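You operate a simulated robot arm through the tools that you are given. There is no shell and no other tool.

You run a simulated robot arm. Do the job below in one go: nothing can be reset, and whatever is moved stays where it is left.

JOB
Switch the socket off, plug the kettle in, switch both on and let it boil.

The check looks at the end state, three seconds after you hand in, the way a careful person would. Anything else that was tipped, shoved, dropped, spilled or broken makes it a failure.

ROBOT AND FRAMES
A 6-joint arm with a two-finger gripper, fixed in place. Base frame: the origin is at the foot of the arm, x ahead of it, y to its left, z up; the work surface is at about z = 880. Readings come in mm, rad, newtons and seconds.
With the tool pointing down near the work surface it reaches from about 360 to 860 mm from the base axis. Its first joint turns from -2.897 to 2.897 rad. Payload 2.45 kg.
The tool frame sits at the grasp point between the pads (the TCP): z along the fingers, y along the line on which they close. The tips reach 20 mm beyond it. Largest opening 140 mm; the body of the gripper starts 168 mm behind the TCP.
Orientation is that of the tool frame in the base frame, as a unit quaternion [w, x, y, z]. With the fingers straight down and closing along the base's y, the tool's x points along the base's -x, its y along +y and its z along -z.

CONTROLS
- The arm moves only by the tool send_rows. Its argument "deltas" is a list of rows, each a list of 7 numbers: the shift along the tool's x, y, z in mm, then the turn, a rotation vector about the tool's x, y, z in rad, then the opening, from 0 (shut) to 1 (fully open). In form: [[x, y, z, wx, wy, wz, jaw], ...]. A call has 1 to 20 rows; each row shifts and turns the commanded pose from where the row before left it, along the tool's axes as they then stand. Rows are played at 5 a second. More than 50 mm and 0.15 rad between two rows, or a gripper value outside its range, and nothing of the call is played. Where a pose cannot be reached the arm comes as near as it can. A force on the tool above 80 N (or 10 N above the force at the start of the call, whichever is more), or a blocked arm, ends the call early, and 0.2 s more pass. Each finger travels about 45 mm/s and halts on what it meets, pressing with about 30 N; the grip force reading is that of the motor and also rises with nothing between the fingers. The clock runs only during rows and for 0.2 s after the last one: add rows that do not move to give the fingers time. It gives the time, the measured TCP pose, the force on the tool (base axes), the opening and the grip force at its end, in the units of the frame above (readings bear some noise), with the torque about the TCP (base axes, N m) and any sound that the robot's microphone picked up.
- Cameras (640 x 400 px; columns grow to the right, rows downward): "scene" is fixed at [220.5, 502.2, 1527.9]; the picture's right is [-0.26, -0.97, 0.00], its down [-0.67, 0.18, -0.72] and it looks along [0.69, -0.19, -0.70] (base axes); focal length 324 px, centre (320, 200). "wrist" rides on the gripper at [78, 11, -209] in the tool frame; the picture's right is [-0.14, 0.99, 0.00], its down [-0.92, -0.13, -0.37] and it looks along [-0.37, -0.05, 0.93] (tool axes); focal length 280 px, centre (320, 200). There is no depth. A picture from a camera that has moved, and an enlarged one, comes with that camera's place and axes in the base frame and with its lens. The place of the scene camera against the robot may be out by one fixed shift of up to 12 mm in any direction.
- capture(camera): a new picture of that camera. No time passes.
- move_column(by): slides the trunk up (or, below 0, down) by that many mm; the arm rides with it, the base frame stays. It gives what a move gives, with no picture.
- enlarge(camera, box): a new picture of the part [left, top, right, bottom] of that camera's present view, enlarged. No time passes.
- finish_job(): hands the job in; it is judged then, once.

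Places have to be worked out from the pictures, the camera data and where the tool is seen. Open the gripper and draw the arm clear of the work before you hand the job in, unless the task says otherwise.

The tools are called after "Request:" by a JSON object that holds its "fn" and its "kwargs". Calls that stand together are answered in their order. send_rows: Moves the arm, as the interface text tells. Its arguments: {"type":"object","properties":{"deltas":{"type":"array"}},"required":["deltas"]} The other tools are called the same way: move_column (by) slides the trunk up or down; capture (camera) takes a picture; enlarge (camera, box) takes an enlarged picture of a part of a camera's view; finish_job () hands the job in.

At the start:

```text
t: 0.0
position: [531.2, 301.9, 1261.8]
tcp_rot: [0.0, 0.001, 1.0, 0.0]
contact_force: [-0.2, 0.0, -0.1]
ft_torque: [0.0, 0.04, 0.01]
width: 140.0
grip_force: 0.1
trunk travel left (down, up): [-175.0, 55.0]
```

scene: 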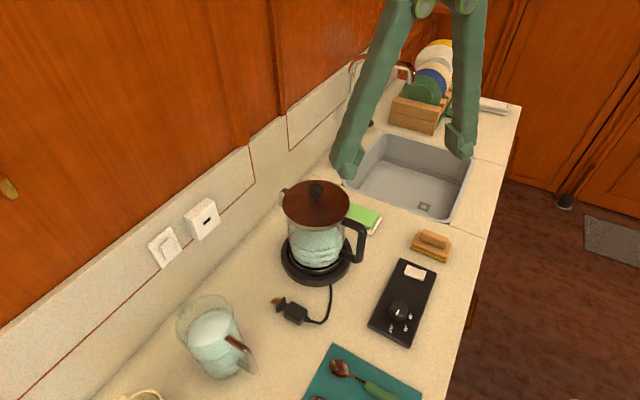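
wrist: 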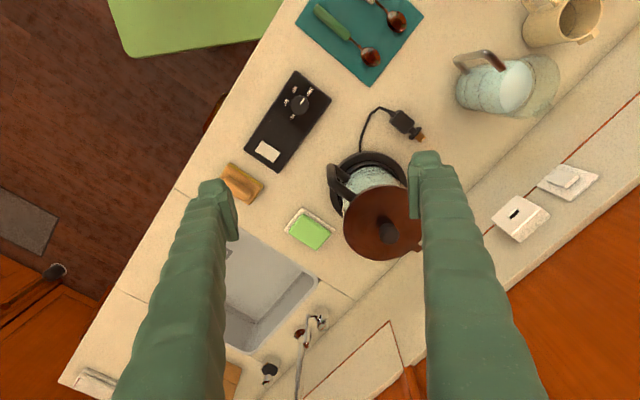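

I'll start by looking closely at the socket, switch, kettle, plug and controls.

Request:
{"fn": "enlarge", "kwargs": {"camera": "scene", "box": [120, 180, 240, 280]}}

Request:
{"fn": "enlarge", "kwargs": {"camera": "scene", "box": [250, 170, 450, 350]}}

Request:
{"fn": "enlarge", "kwargs": {"camera": "wrist", "box": [440, 130, 640, 260]}}

Request:
{"fn": "enlarge", "kwargs": {"camera": "wrist", "box": [220, 60, 440, 200]}}

```text
4.00 times, centred on (180, 230) of scene
camera zoom: at [220.5, 502.2, 1527.9], right [-0.26, -0.97, 0.0], down [-0.67, 0.18, -0.72], along [0.69, -0.19, -0.7], focal length 1297 px, centre (880, 80)
```

zoom: 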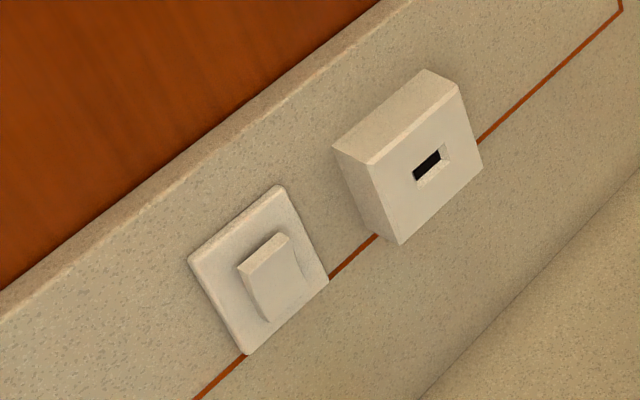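

```text
2.22 times, centred on (350, 260) of scene
camera zoom: at [220.5, 502.2, 1527.9], right [-0.26, -0.97, 0.0], down [-0.67, 0.18, -0.72], along [0.69, -0.19, -0.7], focal length 721 px, centre (253, 67)
```

zoom: 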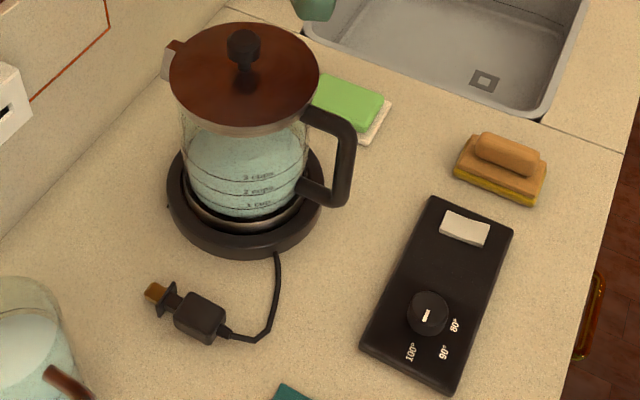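

```text
3.08 times, centred on (540, 195) of wrist
camera zoom: at [454.5, 311.7, 1470.5], right [0.14, 0.99, 0.0], down [0.92, -0.13, 0.37], along [0.37, -0.05, -0.93], focal length 863 px, centre (-357, 215)
```

zoom: 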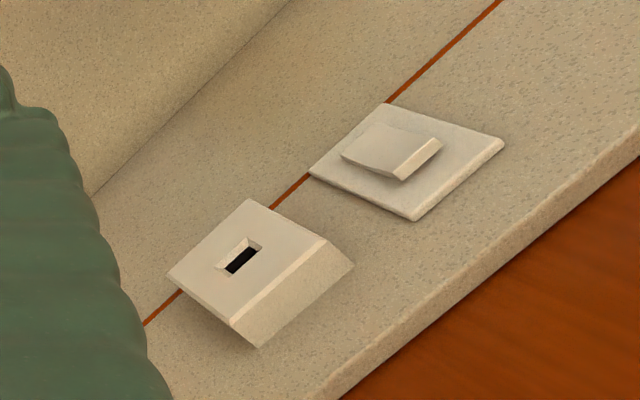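

```text
2.86 times, centred on (330, 130) of wrist
camera zoom: at [454.5, 311.7, 1470.5], right [0.14, 0.99, 0.0], down [0.92, -0.13, 0.37], along [0.37, -0.05, -0.93], focal length 801 px, centre (291, 400)
```

zoom: 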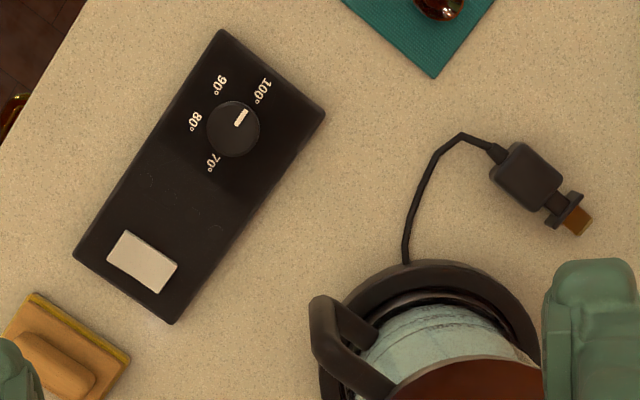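

Triangulating from both views: the wall runs along (-0.69, 0.73), the socket slot is near (693, 603, 1048), the wall switch near (647, 679, 1040) and the plug near (541, 467), already pointing at the wall. I'll turn the tool to face the wall and tilt it 45° while it is still high up.

Request:
{"fn": "send_rows", "kwargs": {"deltas": [[0, 0, 0, 0, 0, -0.1264, 1], [0, 0, 0, 0, 0, -0.1264, 1], [0, 0, 0, 0, 0, -0.1264, 1], [0, 0, 0, 0, 0, -0.1264, 1], [0, 0, 0, 0, 0, -0.1264, 1], [0, 0, 0, 0, 0, -0.1265, 1], [0, 0, 0, 0, -0.1309, 0, 1], [0, 0, 0, 0, -0.1309, 0, 1], [0, 0, 0, 0, -0.1309, 0, 1], [0, 0, 0, 0, -0.1309, 0, 1], [0, 0, 0, 0, -0.1309, 0, 1], [0, 0, 0, 0, -0.1309, 0, 1], [0, 0, 0, 0, 0, 0, 1]]}}

```text
t: 2.8
position: [524.0, 309.4, 1260.6]
tcp_rot: [0.307, -0.353, 0.872, 0.14]
contact_force: [-0.3, 0.3, -0.4]
ft_torque: [-0.03, 0.01, -0.01]
width: 139.8
grip_force: 0.1
out of reach, approached as far as the arm can: row 12
trunk travel left (down, up): [-175.0, 55.0]
```

The last bit of tilt was out of reach this close to the base, so I'll move out toward the wall and down, where it should be reachable, and check the pose.

Request:
{"fn": "send_rows", "kwargs": {"deltas": [[-3, 25, 40, 0, 0, 0, 1], [-3, 25, 40, 0, 0, 0, 1], [-3, 25, 40, 0, 0, 0, 1], [-3, 25, 40, 0, 0, 0, 1], [0, 25, 40, 0, 0, 0, 1], [0, 25, 35, 0, 0, 0, 1], [0, 0, 0, 0, 0, 0, 1]]}}

Request:
{"fn": "capture", "kwargs": {"camera": "wrist"}}

Request:
{"fn": "capture", "kwargs": {"camera": "scene"}}

```text
t: 4.4
position: [558.1, 480.9, 1102.0]
tcp_rot: [0.299, -0.358, 0.873, 0.147]
contact_force: [-0.1, -0.1, -0.4]
ft_torque: [-0.03, 0.07, 0.01]
width: 140.0
grip_force: 0.1
out of reach, approached as far as the arm can: row 4, 5, 6
trunk travel left (down, up): [-175.0, 55.0]
```

```text
taken
camera wrist: at [420.6, 346.6, 1216.3], right [-0.63, 0.77, 0.13], down [0.46, 0.23, 0.86], along [0.63, 0.6, -0.5], focal length 280 px, centre (320, 200)
```

wrist: 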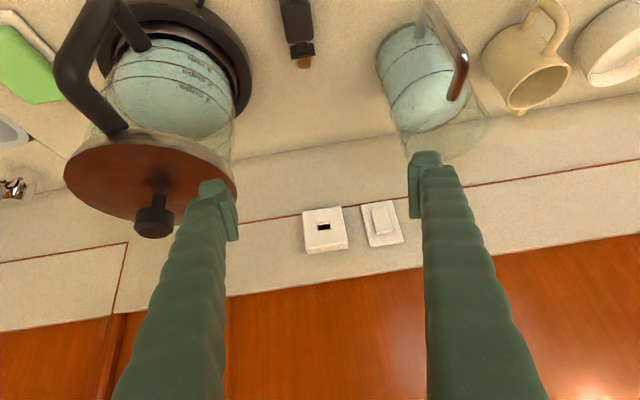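

```text
taken
```

scene: 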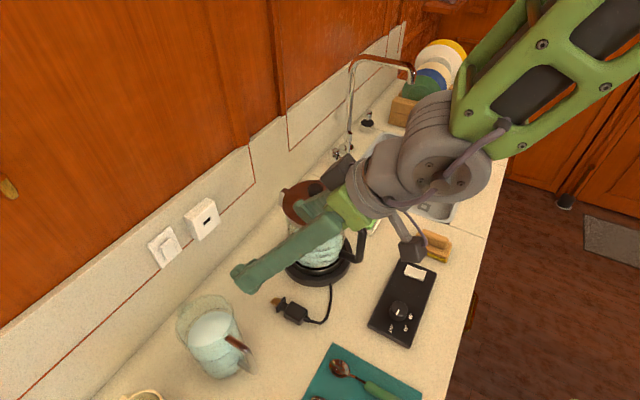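

The arm stopped about 50 mm short with the tilt incomplete. I'll send a still row to see whether it was lagging or is really limited.

Request:
{"fn": "send_rows", "kwargs": {"deltas": [[0, 0, 0, 0, 0, 0, 1], [0, 0, 0, 0, 0, 0, 1]]}}

```text
t: 5.0
position: [557.2, 479.4, 1102.8]
tcp_rot: [0.299, -0.358, 0.872, 0.147]
contact_force: [-0.3, -0.1, -0.7]
ft_torque: [-0.03, 0.02, -0.04]
width: 140.1
grip_force: 0.1
trunk travel left (down, up): [-175.0, 55.0]
```

The commanded pose is now where the arm really is. I'll rise straight up, then lower the trunk so the forearm lies flatter, which should free the tilt.

Request:
{"fn": "send_rows", "kwargs": {"deltas": [[-28.2, 1.9, -35.1, 0, 0, 0, 1], [-28.2, 1.9, -35.1, 0, 0, 0, 1], [-28.2, 1.9, -35.1, 0, 0, 0, 1]]}}

```text
t: 5.8
position: [555.4, 485.4, 1218.0]
tcp_rot: [0.299, -0.293, 0.892, 0.172]
contact_force: [0.3, -0.4, 0.0]
ft_torque: [0.06, -0.1, -0.08]
width: 139.9
grip_force: 0.1
out of reach, approached as far as the arm can: row 3
trunk travel left (down, up): [-175.0, 55.0]
```

Going up made the tilt worse. I'll look at the arm's shape to understand which limit I'm hitting.

Request:
{"fn": "capture", "kwargs": {"camera": "scene"}}

Request:
{"fn": "capture", "kwargs": {"camera": "wrist"}}

```text
taken
```

scene: 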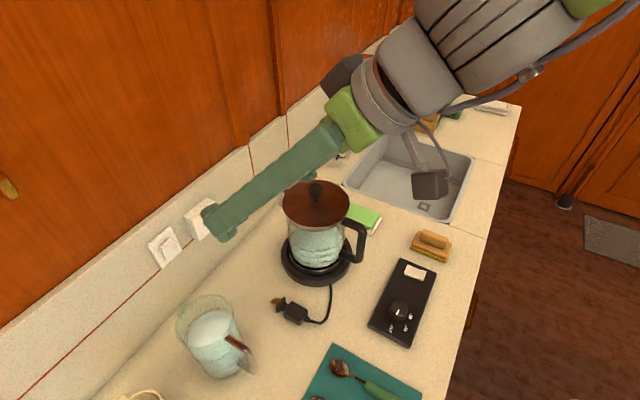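

```text
taken
camera wrist: at [408.3, 360.9, 1329.0], right [-0.53, 0.82, 0.22], down [0.52, 0.11, 0.85], along [0.67, 0.56, -0.48], focal length 280 px, centre (320, 200)
```

wrist: 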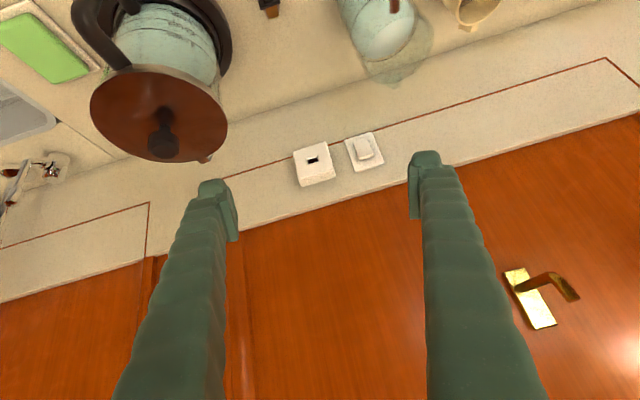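

The tool has come into line with the forearm, a wrist singularity at around 40° of tilt. I'll use a gentler 25° tilt, still square to the wall, which stays clear of it and should still reach.

Request:
{"fn": "send_rows", "kwargs": {"deltas": [[0, 0, 0, 0.0178, 0.0655, -0.0337, 1], [0, 0, 0, 0.0178, 0.0655, -0.0337, 1], [0, 0, 0, 0.0178, 0.0655, -0.0337, 1], [0, 0, 0, 0.0178, 0.0655, -0.0337, 1], [0, 0, 0, 0, 0, 0, 1], [0, 0, 0, 0, 0, 0, 1]]}}

```text
t: 7.2
position: [539.2, 498.1, 1214.2]
tcp_rot: [0.224, -0.414, 0.878, 0.089]
contact_force: [-0.1, -0.1, -0.1]
ft_torque: [0.0, -0.03, -0.01]
width: 139.9
grip_force: 0.0
out of reach, approached as far as the arm can: row 1, 2
trunk travel left (down, up): [-175.0, 55.0]
```

The wrist moved off the singular line. I'll make a small correction to square the tool to the wall at 25° tilt.

Request:
{"fn": "send_rows", "kwargs": {"deltas": [[0, 0, 0, 0.0126, 0.0255, 0.0582, 1], [0, 0, 0, 0.0126, 0.0255, 0.0582, 1], [0, 0, 0, 0, 0, 0, 1], [0, 0, 0, 0, 0, 0, 1]]}}

```text
t: 8.2
position: [538.2, 497.9, 1214.4]
tcp_rot: [0.201, -0.363, 0.906, 0.081]
contact_force: [-0.6, 0.5, 0.2]
ft_torque: [0.01, 0.01, 0.04]
width: 140.1
grip_force: 0.1
trunk travel left (down, up): [-175.0, 55.0]
```

The orientation is now right (25° tilt, square to the wall). I'll look at the socket, switch and plug from here.

Request:
{"fn": "capture", "kwargs": {"camera": "wrist"}}

Request:
{"fn": "enlarge", "kwargs": {"camera": "wrist", "box": [260, 110, 420, 210]}}

Request:
{"fn": "enlarge", "kwargs": {"camera": "wrist", "box": [240, 0, 320, 50]}}

```text
taken
camera wrist: at [418.3, 394.0, 1370.5], right [-0.59, 0.8, 0.06], down [0.58, 0.37, 0.72], along [0.56, 0.46, -0.69], focal length 280 px, centre (320, 200)
```

wrist: 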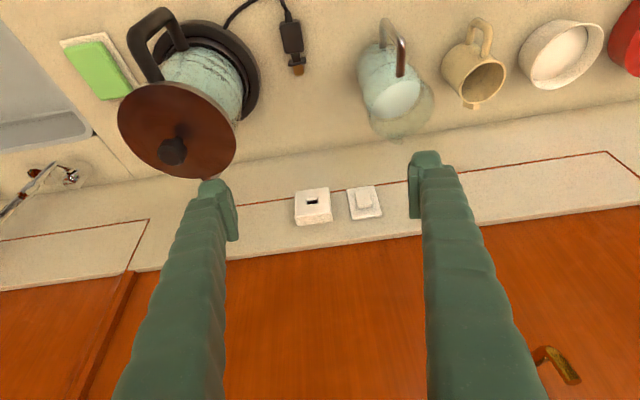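

```text
4.00 times, centred on (340, 160) of wrist
camera zoom: at [418.3, 394.0, 1370.5], right [-0.59, 0.8, 0.06], down [0.58, 0.37, 0.72], along [0.56, 0.46, -0.69], focal length 1122 px, centre (240, 360)
```

zoom: 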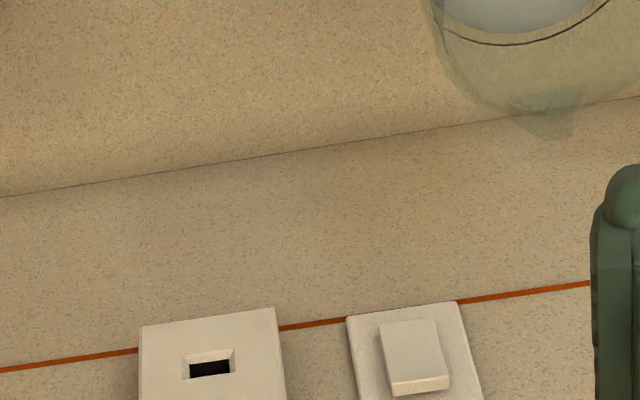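

```text
8.00 times, centred on (280, 25) of wrist
camera zoom: at [418.3, 394.0, 1370.5], right [-0.59, 0.8, 0.06], down [0.58, 0.37, 0.72], along [0.56, 0.46, -0.69], focal length 2243 px, centre (640, 1600)
```

zoom: 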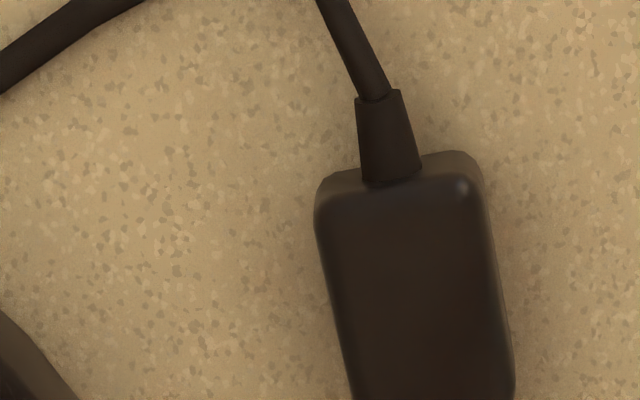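

I'll zoom further on the switch, socket slot and plug pin.

Request:
{"fn": "enlarge", "kwargs": {"camera": "wrist", "box": [285, 175, 395, 235]}}

Request:
{"fn": "enlarge", "kwargs": {"camera": "wrist", "box": [265, 15, 329, 85]}}

Request:
{"fn": "enlarge", "kwargs": {"camera": "scene", "box": [260, 280, 340, 335]}}

Request:
{"fn": "enlarge", "kwargs": {"camera": "scene", "box": [360, 250, 450, 355]}}

```text
5.82 times, centred on (340, 205) of wrist
camera zoom: at [418.3, 394.0, 1370.5], right [-0.59, 0.8, 0.06], down [0.58, 0.37, 0.72], along [0.56, 0.46, -0.69], focal length 1631 px, centre (204, 171)
```

zoom: 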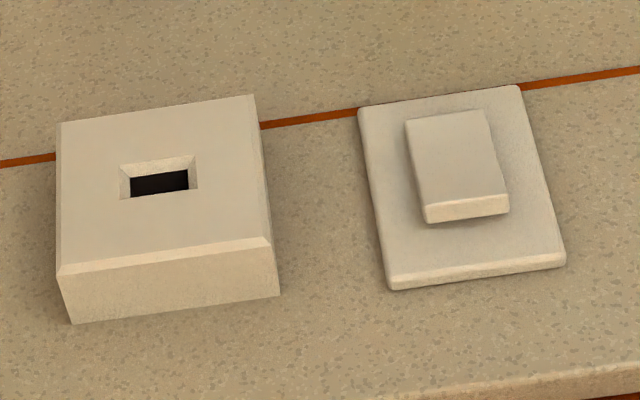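

```text
5.71 times, centred on (297, 50) of wrist
camera zoom: at [418.3, 394.0, 1370.5], right [-0.59, 0.8, 0.06], down [0.58, 0.37, 0.72], along [0.56, 0.46, -0.69], focal length 1602 px, centre (451, 1057)
```

zoom: 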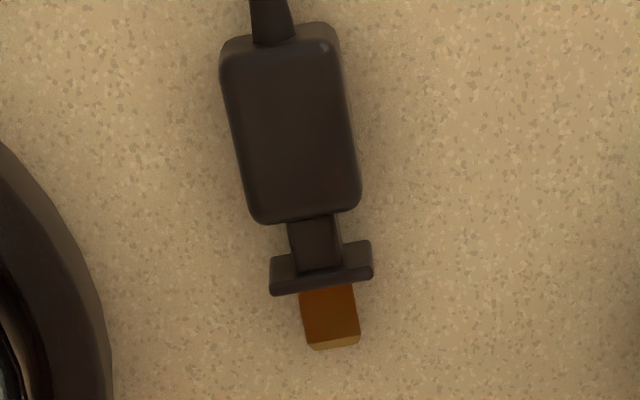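

```text
7.27 times, centred on (300, 308) of scene
camera zoom: at [220.5, 502.2, 1527.9], right [-0.26, -0.97, 0.0], down [-0.67, 0.18, -0.72], along [0.69, -0.19, -0.7], focal length 2359 px, centre (466, -582)
```

zoom: 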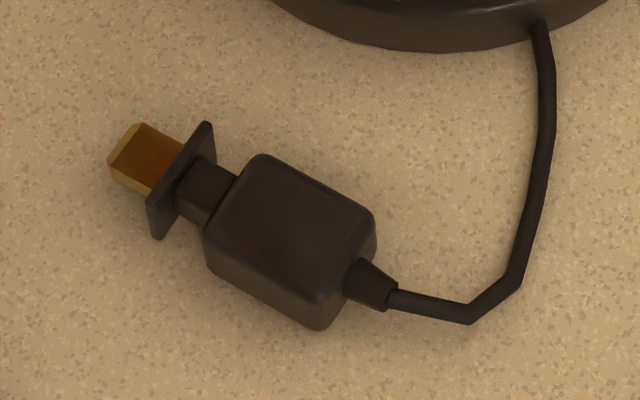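

```text
3.81 times, centred on (405, 302) of scene
camera zoom: at [220.5, 502.2, 1527.9], right [-0.26, -0.97, 0.0], down [-0.67, 0.18, -0.72], along [0.69, -0.19, -0.7], focal length 1236 px, centre (-4, -190)
```

zoom: 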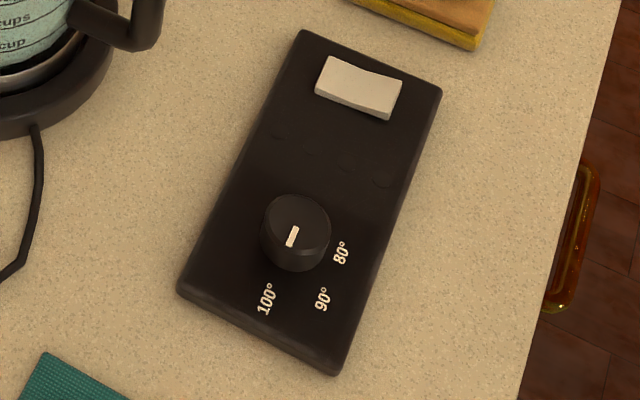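

The pin and slot are both flat and horizontal. The switch's top half sticks out, and the dial points at 100°. I need the wall angle more precisely, so I'll enlarge along the wall's foot.

Request:
{"fn": "enlarge", "kwargs": {"camera": "scene", "box": [80, 320, 200, 400]}}

Request:
{"fn": "enlarge", "kwargs": {"camera": "scene", "box": [200, 160, 320, 240]}}

Request:
{"fn": "enlarge", "kwargs": {"camera": "wrist", "box": [520, 80, 640, 160]}}

Request:
{"fn": "enlarge", "kwargs": {"camera": "wrist", "box": [0, 140, 120, 240]}}

```text
5.00 times, centred on (140, 360) of scene
camera zoom: at [220.5, 502.2, 1527.9], right [-0.26, -0.97, 0.0], down [-0.67, 0.18, -0.72], along [0.69, -0.19, -0.7], focal length 1622 px, centre (1220, -600)
```

zoom: 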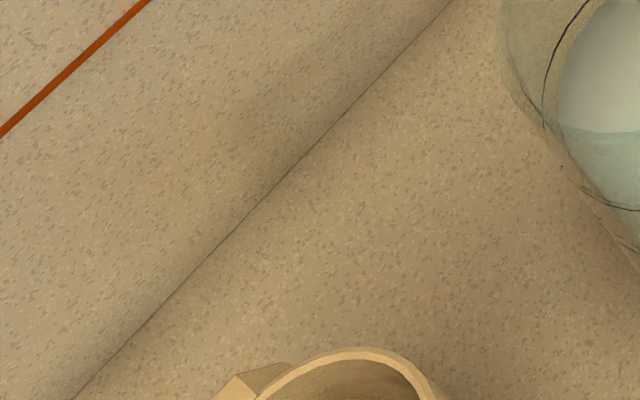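

```text
5.00 times, centred on (260, 200) of scene
camera zoom: at [220.5, 502.2, 1527.9], right [-0.26, -0.97, 0.0], down [-0.67, 0.18, -0.72], along [0.69, -0.19, -0.7], focal length 1622 px, centre (620, 200)
```

zoom: 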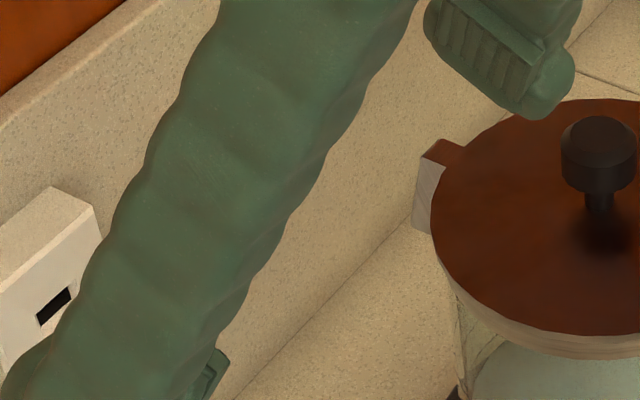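

```text
5.00 times, centred on (580, 120) of wrist
camera zoom: at [418.3, 394.0, 1370.5], right [-0.59, 0.8, 0.06], down [0.58, 0.37, 0.72], along [0.56, 0.46, -0.69], focal length 1402 px, centre (-980, 600)
```

zoom: 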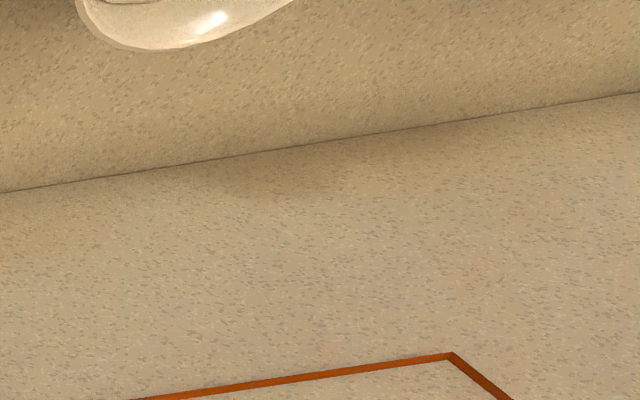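

```text
4.00 times, centred on (60, 190) of wrist
camera zoom: at [418.3, 394.0, 1370.5], right [-0.59, 0.8, 0.06], down [0.58, 0.37, 0.72], along [0.56, 0.46, -0.69], focal length 1122 px, centre (1360, 240)
```

zoom: 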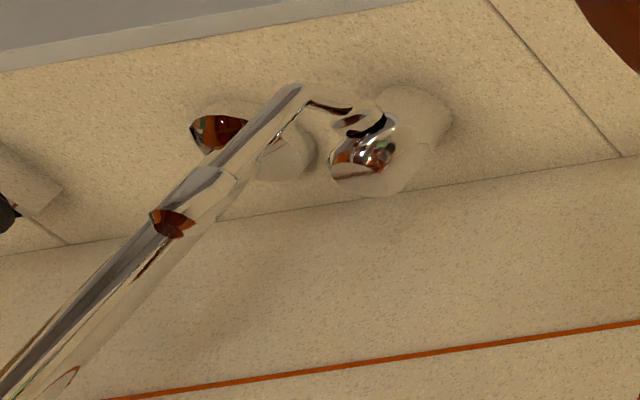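

The long baseline gives the wall normal at exactly 45° and the wall at n ≈ 939.6. The slot is at s ≈ -63, z ≈ 1048, and the switch at s ≈ 24 with its rocker at z 1024–1066. I'll trim the yaw, close the gripper and move to a spot in front of the switch's upper half.

Request:
{"fn": "send_rows", "kwargs": {"deltas": [[0, 0, 0, -0.0094, 0, -0.0201, 0], [0, 0, 0, 0, 0, 0, 0], [0, 0, 0, 0, 0, 0, 0], [0, 0, 0, 0, 0, 0, 0], [-16.7, 13.1, 39.2, 0, 0, 0, 0], [-16.7, 13.1, 39.2, 0, 0, 0, 0], [-16.7, 13.1, 39.2, 0, 0, 0, 0], [-16.7, 13.1, 39.2, 0, 0, 0, 0], [0, 0, 0, 0, 0, 0, 0], [0, 0, 0, 0, 0, 0, 0]]}}

Request:
{"fn": "capture", "kwargs": {"camera": "wrist"}}

Request:
{"fn": "enlarge", "kwargs": {"camera": "scene", "box": [120, 120, 280, 280]}}

```text
t: 10.4
position: [591.6, 624.3, 1101.6]
tcp_rot: [0.2, -0.371, 0.903, 0.083]
contact_force: [-0.7, -0.3, -0.3]
ft_torque: [0.0, 0.0, 0.0]
width: 0.0
grip_force: 29.4
trunk travel left (down, up): [-175.0, 55.0]
```

```text
taken
camera wrist: at [473.7, 518.3, 1257.1], right [-0.61, 0.79, 0.06], down [0.57, 0.39, 0.72], along [0.55, 0.48, -0.69], focal length 280 px, centre (320, 200)
```

wrist: 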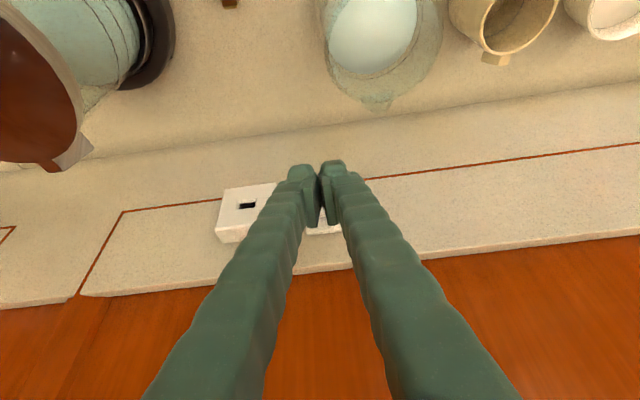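

```text
2.50 times, centred on (200, 200) of scene
camera zoom: at [220.5, 502.2, 1527.9], right [-0.26, -0.97, 0.0], down [-0.67, 0.18, -0.72], along [0.69, -0.19, -0.7], focal length 811 px, centre (620, 200)
```

zoom: 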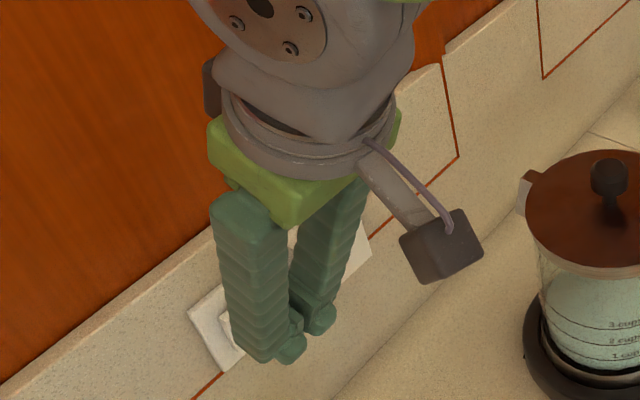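

The tool is squared and in front of the switch. I'll lower so the tip corner is at z ≈ 1058 and approach the rocker's protruding top.

Request:
{"fn": "send_rows", "kwargs": {"deltas": [[13.9, 0.5, 29.9, 0, 0, 0, 0], [0, 0, 0, 0, 0, 0, 0], [-7.25, 0, 3.4, 0, 0, 0, 0], [-7.25, 0, 3.4, 0, 0, 0, 0], [-7.25, 0, 3.4, 0, 0, 0, 0], [0, 0, 0, 0, 0, 0, 0]]}}

Request:
{"fn": "enlarge", "kwargs": {"camera": "scene", "box": [130, 190, 230, 290]}}

Request:
{"fn": "enlarge", "kwargs": {"camera": "wrist", "box": [250, 130, 410, 250]}}

```text
t: 11.8
position: [609.1, 640.2, 1066.4]
tcp_rot: [0.2, -0.372, 0.903, 0.083]
contact_force: [-0.7, 0.1, 0.4]
ft_torque: [0.0, -0.02, -0.04]
width: 0.1
grip_force: 29.9
trunk travel left (down, up): [-175.0, 55.0]
```

```text
4.00 times, centred on (180, 240) of scene
camera zoom: at [220.5, 502.2, 1527.9], right [-0.26, -0.97, 0.0], down [-0.67, 0.18, -0.72], along [0.69, -0.19, -0.7], focal length 1297 px, centre (880, 40)
```

zoom: 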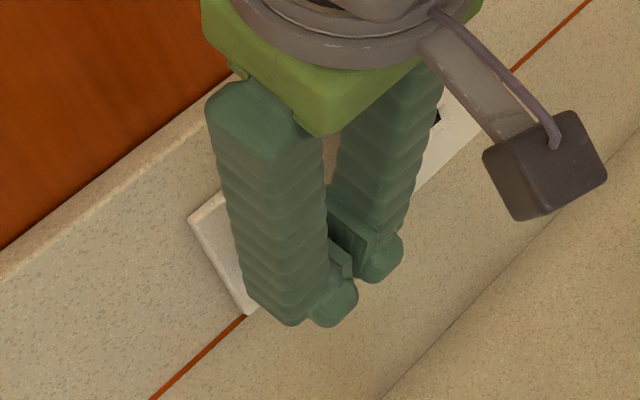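

```text
3.33 times, centred on (330, 190) of wrist
camera zoom: at [489.5, 536.0, 1223.6], right [-0.61, 0.79, 0.06], down [0.57, 0.39, 0.72], along [0.55, 0.48, -0.69], focal length 935 px, centre (287, 233)
```

zoom: 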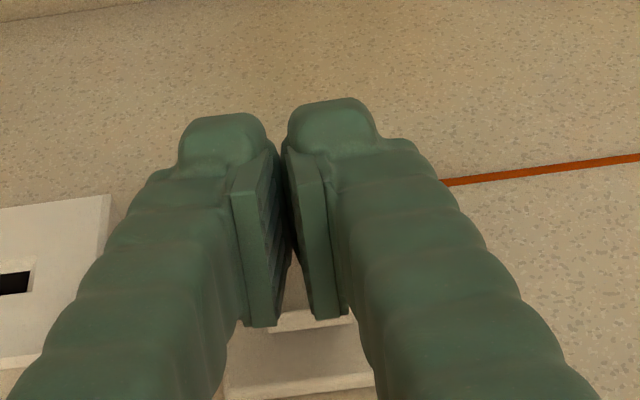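

The fingertips line up with the rocker's upper part and aren't touching yet. I'll advance in small steps and watch the force and sound.

Request:
{"fn": "send_rows", "kwargs": {"deltas": [[-2.72, 0, 1.27, 0, 0, 0, 0], [-2.72, 0, 1.27, 0, 0, 0, 0], [-2.72, 0, 1.27, 0, 0, 0, 0], [-2.72, 0, 1.27, 0, 0, 0, 0]]}}

```text
t: 12.8
position: [616.5, 650.2, 1066.8]
tcp_rot: [0.199, -0.373, 0.903, 0.083]
contact_force: [0.5, 0.3, -0.9]
ft_torque: [-0.02, 0.0, -0.01]
width: 0.0
grip_force: 29.3
trunk travel left (down, up): [-175.0, 55.0]
```

No contact yet with the tip corner near n ≈ 920, so I'll continue with small steps.

Request:
{"fn": "send_rows", "kwargs": {"deltas": [[-1.81, 0, 0.85, 0, 0, 0, 0], [-1.81, 0, 0.85, 0, 0, 0, 0], [-1.81, 0, 0.85, 0, 0, 0, 0]]}}

```text
t: 13.6
position: [617.7, 651.0, 1067.1]
tcp_rot: [0.2, -0.373, 0.902, 0.083]
contact_force: [-17.0, -14.1, 6.8]
ft_torque: [0.05, 0.01, 0.07]
width: 6.0
grip_force: 29.3
trunk travel left (down, up): [-175.0, 55.0]
```

Contact now at about 22 N, but the fingers spread by 6 mm. I'll look before pushing more.

Request:
{"fn": "enlarge", "kwargs": {"camera": "wrist", "box": [250, 130, 410, 250]}}

Request:
{"fn": "enlarge", "kwargs": {"camera": "scene", "box": [130, 190, 230, 290]}}

```text
3.33 times, centred on (330, 190) of wrist
camera zoom: at [499.5, 546.1, 1223.9], right [-0.61, 0.79, 0.06], down [0.57, 0.39, 0.72], along [0.55, 0.47, -0.69], focal length 935 px, centre (287, 233)
```

zoom: 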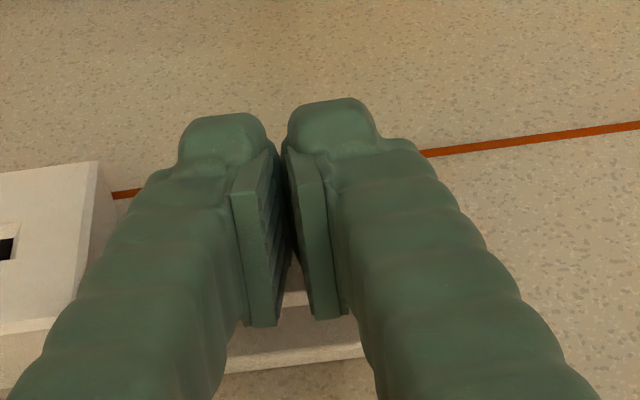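

```text
4.00 times, centred on (180, 240) of scene
camera zoom: at [220.5, 502.2, 1527.9], right [-0.26, -0.97, 0.0], down [-0.67, 0.18, -0.72], along [0.69, -0.19, -0.7], focal length 1297 px, centre (880, 40)
```

zoom: 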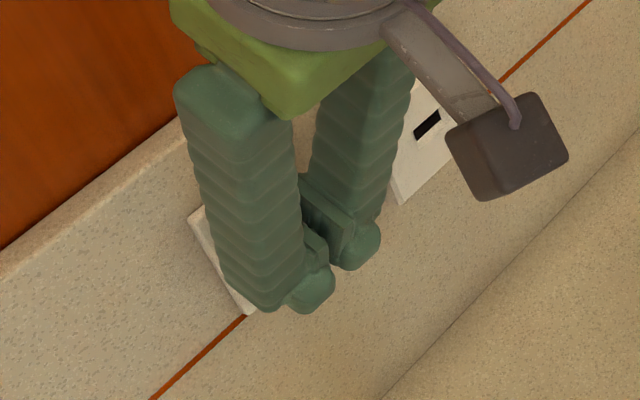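

Contact is on the rocker, clear of the socket box. I'll press a little further.

Request:
{"fn": "send_rows", "kwargs": {"deltas": [[-1.81, 0, 0.85, 0, 0, 0, 0], [-1.81, 0, 0.85, 0, 0, 0, 0]]}}

```text
t: 14.2
position: [617.8, 651.5, 1067.4]
tcp_rot: [0.197, -0.372, 0.903, 0.082]
contact_force: [-34.8, -30.6, 6.3]
ft_torque: [0.09, 0.24, 0.07]
width: 6.1
grip_force: 29.7
trunk travel left (down, up): [-175.0, 55.0]
```

The force is at 46 N with no further travel and no click. I'll back off and check whether the rocker moved.

Request:
{"fn": "send_rows", "kwargs": {"deltas": [[9.06, 0, -4.2, 0, 0, 0, 0], [9.06, 0, -4.2, 0, 0, 0, 0], [18.1, 0, -8.5, 0, 0, 0, 0], [-10, 0, -40, 0, 0, 0, 0], [0, 0, 0, 0, 0, 0, 0]]}}

Request:
{"fn": "capture", "kwargs": {"camera": "wrist"}}

Request:
{"fn": "enlarge", "kwargs": {"camera": "scene", "box": [130, 190, 230, 290]}}

```text
t: 15.4
position: [591.7, 622.5, 1108.5]
tcp_rot: [0.2, -0.373, 0.902, 0.083]
contact_force: [-0.1, 0.5, -0.7]
ft_torque: [0.0, 0.0, 0.01]
width: 0.1
grip_force: 28.8
trunk travel left (down, up): [-175.0, 55.0]
```

```text
taken
camera wrist: at [472.6, 517.2, 1264.4], right [-0.61, 0.79, 0.06], down [0.57, 0.39, 0.72], along [0.55, 0.48, -0.69], focal length 280 px, centre (320, 200)
```

wrist: 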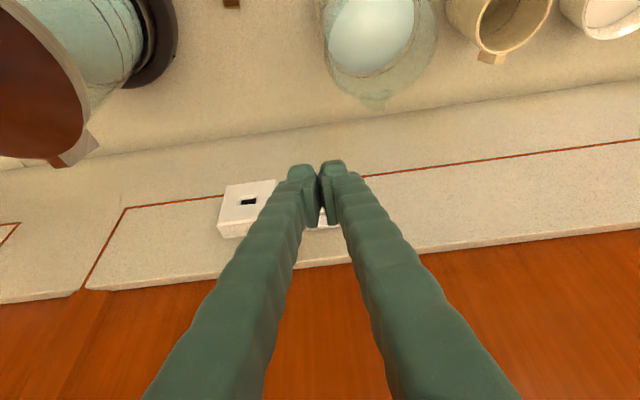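

```text
4.00 times, centred on (180, 240) of scene
camera zoom: at [220.5, 502.2, 1527.9], right [-0.26, -0.97, 0.0], down [-0.67, 0.18, -0.72], along [0.69, -0.19, -0.7], focal length 1297 px, centre (880, 40)
```

zoom: 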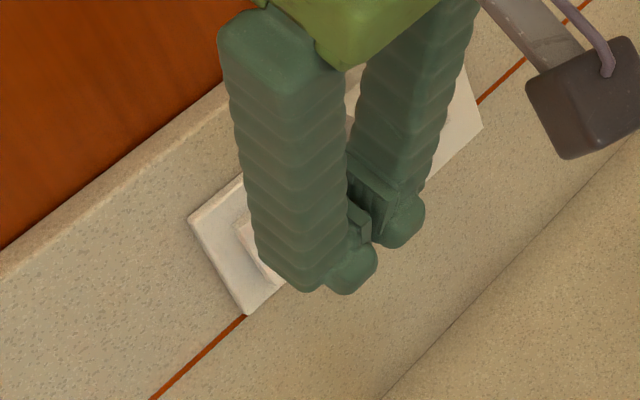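

The fingers hide the rocker, so I'll move up and to the right to see it.

Request:
{"fn": "send_rows", "kwargs": {"deltas": [[-17, -25, -36, 0, 0, 0, 0], [-17, -25, -36, 0, 0, 0, 0], [0, -40, 0, 0, 0, 0, 0], [0, 0, 0, 0, 0, 0, 0]]}}

Request:
{"fn": "enlarge", "kwargs": {"camera": "scene", "box": [130, 190, 230, 290]}}

Request:
{"fn": "enlarge", "kwargs": {"camera": "wrist", "box": [280, 120, 440, 240]}}

```text
t: 16.4
position: [653.2, 560.4, 1190.5]
tcp_rot: [0.2, -0.373, 0.902, 0.083]
contact_force: [0.0, -0.6, 0.4]
ft_torque: [-0.01, -0.01, 0.02]
width: 0.0
grip_force: 29.5
trunk travel left (down, up): [-175.0, 55.0]
```

```text
4.00 times, centred on (180, 240) of scene
camera zoom: at [220.5, 502.2, 1527.9], right [-0.26, -0.97, 0.0], down [-0.67, 0.18, -0.72], along [0.69, -0.19, -0.7], focal length 1297 px, centre (880, 40)
```

zoom: 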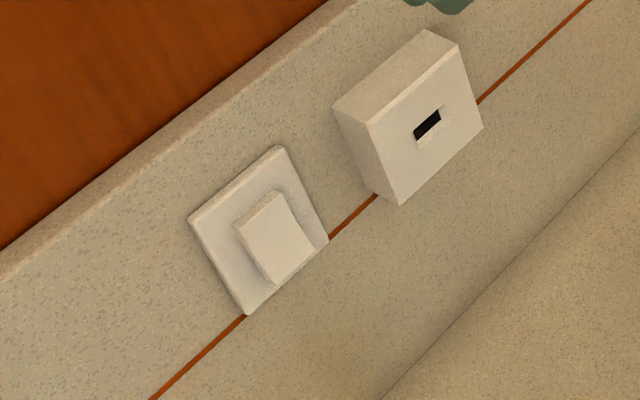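

```text
3.33 times, centred on (360, 180) of wrist
camera zoom: at [535.5, 455.6, 1346.0], right [-0.61, 0.79, 0.06], down [0.57, 0.39, 0.72], along [0.55, 0.48, -0.69], focal length 935 px, centre (187, 267)
```

zoom: 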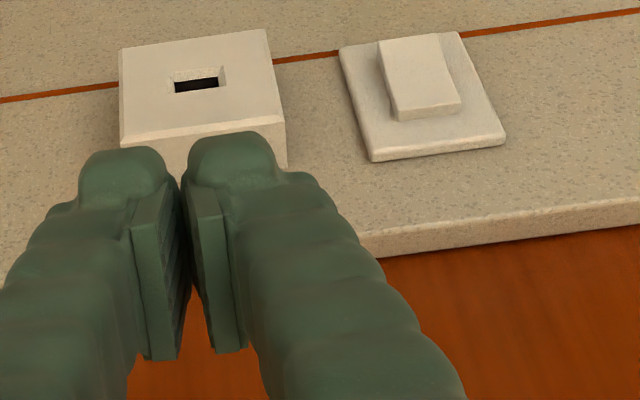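

The rocker has flipped: its top is now pushed in and its bottom sticks out, so the socket is off. Next I'll check that I can reach the insertion spot with a flatter 15° tilt, which would give a better grip on the plug.

Request:
{"fn": "send_rows", "kwargs": {"deltas": [[0, 0, 0, 0, 0.0873, 0, 0], [0, 0, 0, 0, 0.0872, 0, 0], [3.7, 0.9, 42.1, 0, 0, 0, 0], [3.7, 0.9, 42.1, 0, 0, 0, 0], [3.7, 0.9, 42.1, 0, 0, 0, 0], [0, 0, 0, 0, 0, 0, 0]]}}

Request:
{"fn": "capture", "kwargs": {"camera": "wrist"}}

Request:
{"fn": "enlarge", "kwargs": {"camera": "scene", "box": [140, 140, 260, 260]}}

```text
t: 17.8
position: [665.0, 577.0, 1062.2]
tcp_rot: [0.121, -0.379, 0.916, 0.051]
contact_force: [0.6, -0.7, -0.1]
ft_torque: [0.0, 0.01, 0.02]
width: 0.0
grip_force: 29.4
trunk travel left (down, up): [-175.0, 55.0]
```

```text
taken
camera wrist: at [567.5, 492.5, 1243.9], right [-0.6, 0.8, 0.04], down [0.65, 0.47, 0.6], along [0.46, 0.38, -0.8], focal length 280 px, centre (320, 200)
```

wrist: 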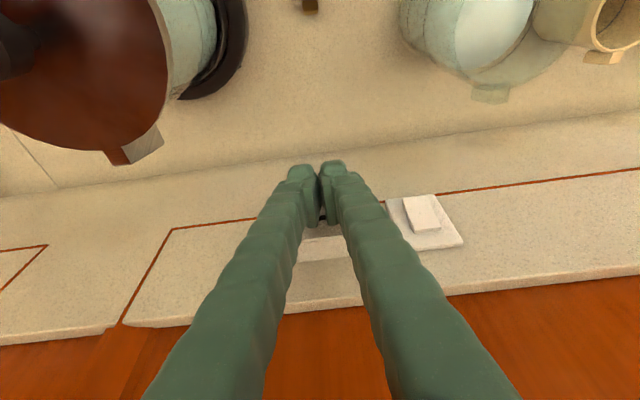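

```text
3.33 times, centred on (200, 200) of scene
camera zoom: at [220.5, 502.2, 1527.9], right [-0.26, -0.97, 0.0], down [-0.67, 0.18, -0.72], along [0.69, -0.19, -0.7], focal length 1081 px, centre (720, 200)
```

zoom: 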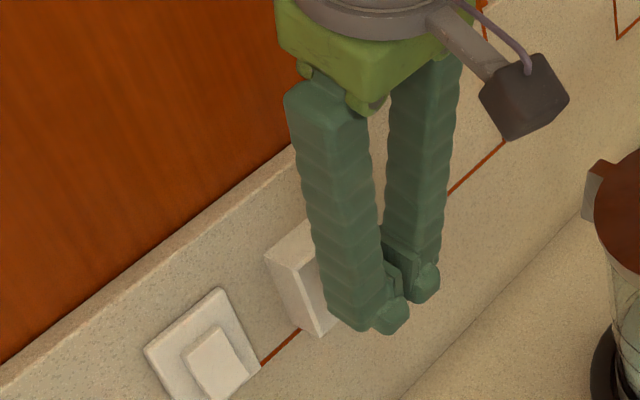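

The insertion pose is reachable. I'll back away, open the gripper partway and move to hover above the plug.

Request:
{"fn": "send_rows", "kwargs": {"deltas": [[7.7, 0, -48.6, 0, 0, 0, 0], [36, 2.75, -9.64, 0, 0, 0, 0.45], [36, 2.75, -9.64, 0, 0, 0, 0.45], [36, 2.75, -9.64, 0, 0, 0, 0.45], [36, 2.75, -9.64, 0, 0, 0, 0.45], [12.7, 0, 47.3, 0, 0, 0, 0.45], [12.7, 0, 47.3, 0, 0, 0, 0.45], [12.7, 0, 47.3, 0, 0, 0, 0.45], [0, 0, 0, 0, 0, 0, 0.45], [0, 0, 0, 0, 0, 0, 0.45]]}}

Request:
{"fn": "capture", "kwargs": {"camera": "wrist"}}

Request:
{"fn": "capture", "kwargs": {"camera": "scene"}}

```text
t: 20.0
position: [539.1, 466.5, 963.2]
tcp_rot: [0.121, -0.379, 0.916, 0.051]
contact_force: [-0.8, 0.3, 0.6]
ft_torque: [-0.01, -0.01, -0.01]
width: 63.0
grip_force: 0.1
trunk travel left (down, up): [-175.0, 55.0]
```

```text
taken
camera wrist: at [441.1, 382.8, 1144.2], right [-0.6, 0.8, 0.04], down [0.65, 0.47, 0.59], along [0.46, 0.38, -0.8], focal length 280 px, centre (320, 200)
```

wrist: 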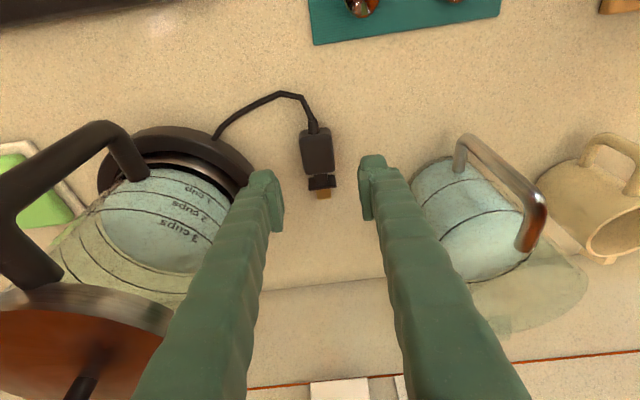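

```text
taken
```

scene: 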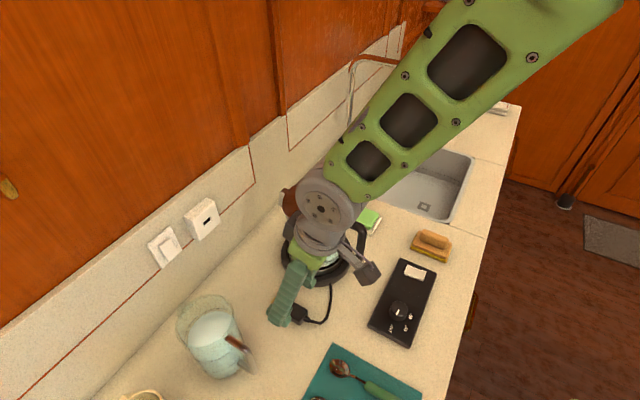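

The plug is between the fingertips and looks centred. I'll enlarge to measure it before descending.

Request:
{"fn": "enlarge", "kwargs": {"camera": "wrist", "box": [260, 100, 380, 220]}}

Request:
{"fn": "enlarge", "kwargs": {"camera": "scene", "box": [250, 230, 350, 340]}}

```text
3.33 times, centred on (320, 160) of wrist
camera zoom: at [441.1, 382.8, 1144.2], right [-0.6, 0.8, 0.04], down [0.65, 0.47, 0.59], along [0.46, 0.38, -0.8], focal length 935 px, centre (320, 333)
```

zoom: 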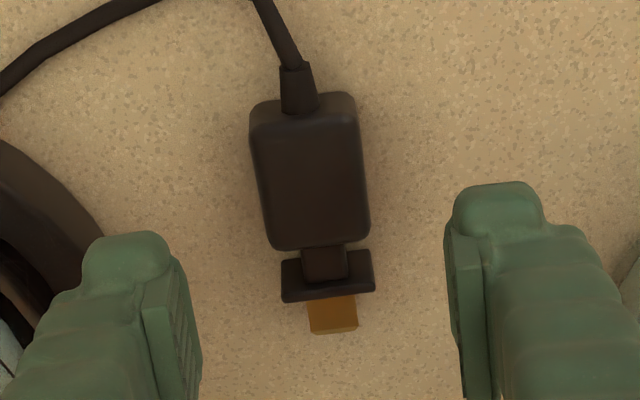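

```text
3.64 times, centred on (300, 285) of scene
camera zoom: at [220.5, 502.2, 1527.9], right [-0.26, -0.97, 0.0], down [-0.67, 0.18, -0.72], along [0.69, -0.19, -0.7], focal length 1179 px, centre (393, -109)
```

zoom: 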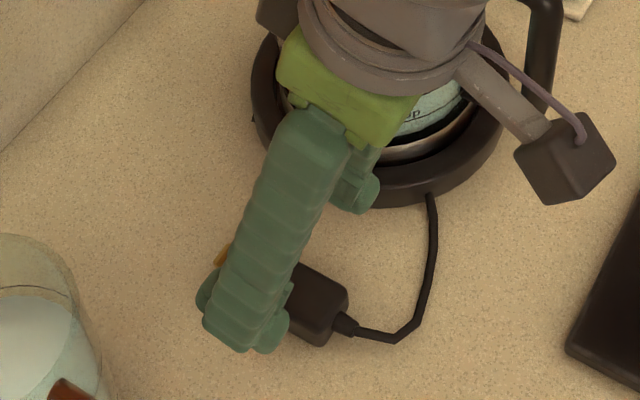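

The measurements agree: body centre at n ≈ 711, s ≈ -51.5, top z ≈ 902, pin tip n ≈ 769. I'll descend so the fingertips just clear the counter, without closing yet.

Request:
{"fn": "send_rows", "kwargs": {"deltas": [[5.5, -0.1, 17.9, 0, 0, 0, 0.45], [5.5, -0.1, 17.9, 0, 0, 0, 0.45], [5.4, -0.1, 17.8, 0, 0, 0, 0.45], [0, 0, 0, 0, 0, 0, 0.45], [0, 0, 0, 0, 0, 0, 0.45]]}}

Request:
{"fn": "enlarge", "kwargs": {"camera": "wrist", "box": [260, 100, 380, 220]}}

```text
t: 21.2
position: [539.3, 464.5, 906.2]
tcp_rot: [0.121, -0.378, 0.916, 0.051]
contact_force: [-0.1, -0.7, -0.1]
ft_torque: [0.02, 0.01, 0.01]
width: 63.1
grip_force: 0.0
trunk travel left (down, up): [-175.0, 55.0]
```

```text
3.33 times, centred on (320, 160) of wrist
camera zoom: at [441.7, 380.2, 1086.5], right [-0.6, 0.8, 0.04], down [0.65, 0.47, 0.59], along [0.46, 0.38, -0.8], focal length 935 px, centre (320, 333)
```

zoom: 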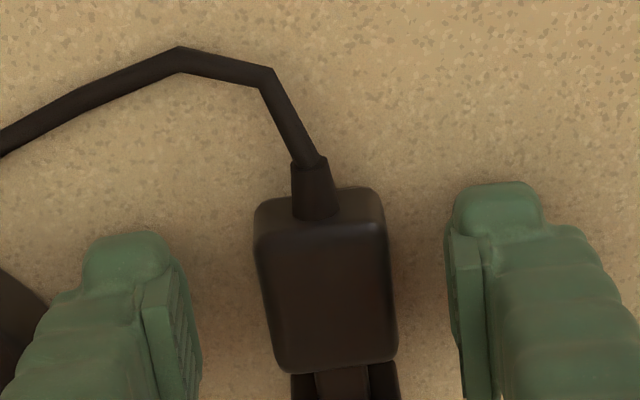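

No contact, and the plug sits between the pads. I'll close on it.

Request:
{"fn": "send_rows", "kwargs": {"deltas": [[0, 0, 0, 0, 0, 0, 0.3], [0, 0, 0, 0, 0, 0, 0], [0, 0, 0, 0, 0, 0, 0], [0, 0, 0, 0, 0, 0, 0], [0, 0, 0, 0, 0, 0, 0], [0, 0, 0, 0, 0, 0, 0]]}}

Request:
{"fn": "enlarge", "kwargs": {"camera": "wrist", "box": [260, 100, 380, 220]}}

```text
t: 22.6
position: [539.5, 466.1, 904.8]
tcp_rot: [0.121, -0.379, 0.916, 0.05]
contact_force: [1.0, 0.3, 0.6]
ft_torque: [-0.01, -0.03, -0.01]
width: 30.4
grip_force: 29.5
trunk travel left (down, up): [-175.0, 55.0]
```

```text
3.33 times, centred on (320, 160) of wrist
camera zoom: at [441.7, 380.3, 1086.5], right [-0.6, 0.8, 0.04], down [0.65, 0.47, 0.59], along [0.46, 0.38, -0.8], focal length 935 px, centre (320, 333)
```

zoom: 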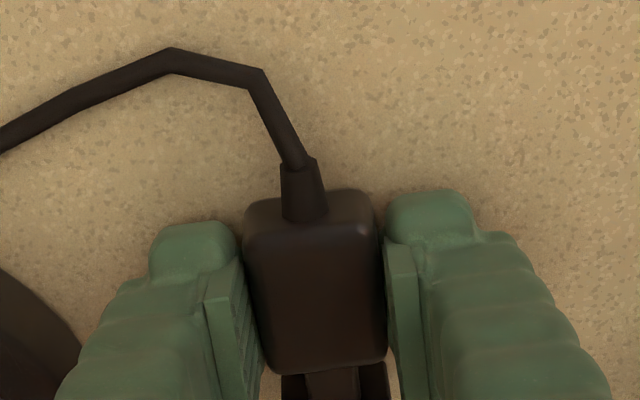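

The plug is held at 30.4 mm. I'll lift gently and watch how the cord behaves, since it looks short.

Request:
{"fn": "send_rows", "kwargs": {"deltas": [[-2.6, 0, -9.66, 0, 0, 0, 0], [-5.2, 0, -19.3, 0, 0, 0, 0], [0, 0, 0, 0, 0, 0, 0], [0, 0, 0, 0, 0, 0, 0]]}}

Request:
{"fn": "capture", "kwargs": {"camera": "wrist"}}

Request:
{"fn": "enlarge", "kwargs": {"camera": "scene", "box": [250, 200, 390, 340]}}

```text
t: 23.6
position: [538.0, 465.3, 934.6]
tcp_rot: [0.12, -0.378, 0.916, 0.051]
contact_force: [0.8, 0.1, 0.5]
ft_torque: [0.02, -0.02, 0.0]
width: 0.1
grip_force: 29.2
trunk travel left (down, up): [-175.0, 55.0]
```

```text
taken
camera wrist: at [440.4, 380.3, 1116.5], right [-0.6, 0.8, 0.04], down [0.65, 0.47, 0.59], along [0.46, 0.38, -0.8], focal length 280 px, centre (320, 200)
```

wrist: 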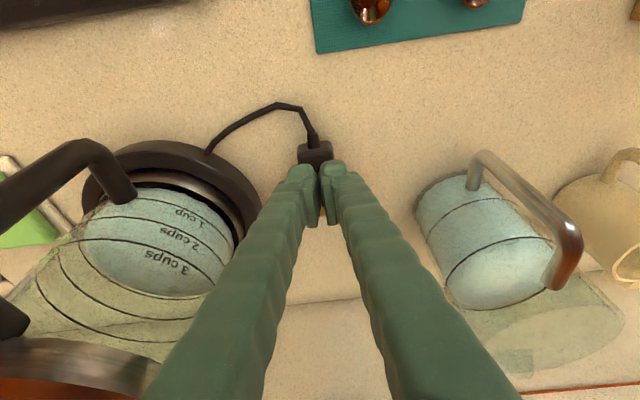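

```text
2.86 times, centred on (320, 270) of scene
camera zoom: at [220.5, 502.2, 1527.9], right [-0.26, -0.97, 0.0], down [-0.67, 0.18, -0.72], along [0.69, -0.19, -0.7], focal length 927 px, centre (320, 0)
```

zoom: 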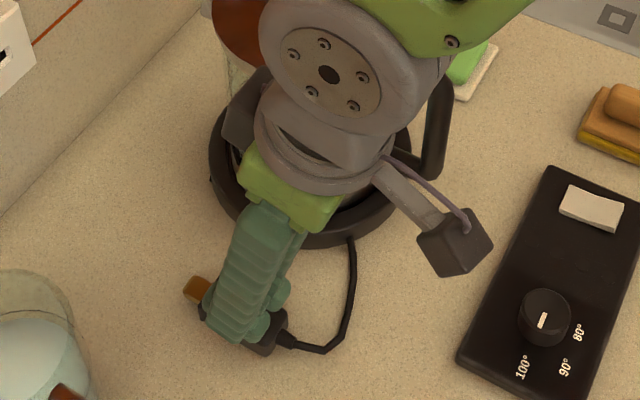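

The plug slipped out of a shallow grip and is still on the counter. The pads end near the TCP and the tips below them are recessed. I'll reopen, bring the tool vertical so the pads sit lower on the plug, and look again.

Request:
{"fn": "send_rows", "kwargs": {"deltas": [[0, 0, -5, 0, 0, 0, 0.45], [0, 0, 0, 0, 0.0873, 0, 0.45], [0, 0, 0, 0, 0.0873, 0, 0.45], [0, 0, 0, 0, 0.0872, 0, 0.45], [0, 0, 0, 0, 0, 0, 0.45], [0, 0, 0, 0, 0, 0, 0.45]]}}

Request:
{"fn": "enlarge", "kwargs": {"camera": "wrist", "box": [260, 100, 380, 220]}}

Request:
{"fn": "enlarge", "kwargs": {"camera": "scene", "box": [250, 250, 350, 340]}}

```text
t: 25.0
position: [537.3, 462.7, 939.5]
tcp_rot: [0.0, -0.382, 0.924, 0.001]
contact_force: [0.7, -0.2, 0.0]
ft_torque: [0.0, -0.02, -0.03]
width: 63.0
grip_force: 0.1
trunk travel left (down, up): [-175.0, 55.0]
```

```text
3.33 times, centred on (320, 160) of wrist
camera zoom: at [476.2, 414.8, 1148.5], right [-0.6, 0.8, 0.0], down [0.74, 0.56, 0.37], along [0.29, 0.22, -0.93], focal length 935 px, centre (320, 333)
```

zoom: 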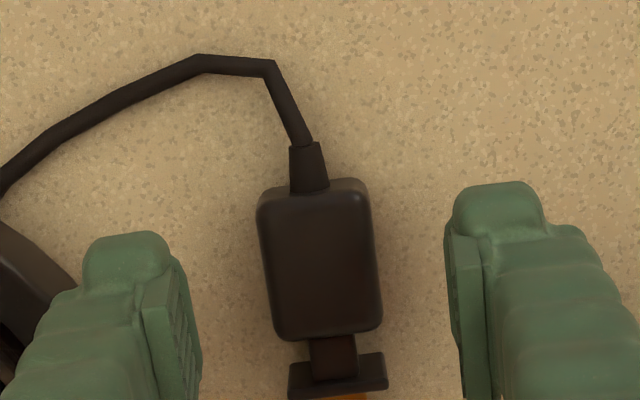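

```text
4.44 times, centred on (300, 295) of scene
camera zoom: at [220.5, 502.2, 1527.9], right [-0.26, -0.97, 0.0], down [-0.67, 0.18, -0.72], along [0.69, -0.19, -0.7], focal length 1441 px, centre (409, -222)
```

zoom: 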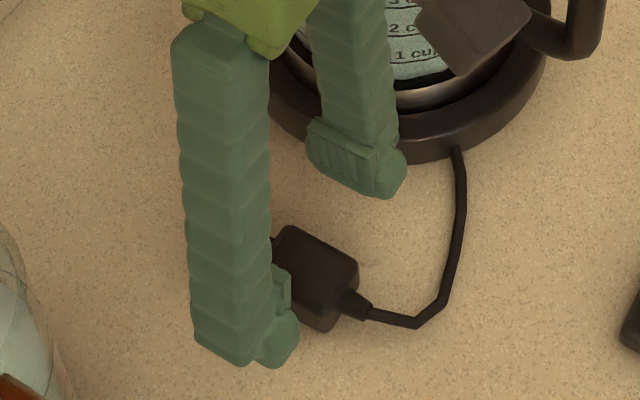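

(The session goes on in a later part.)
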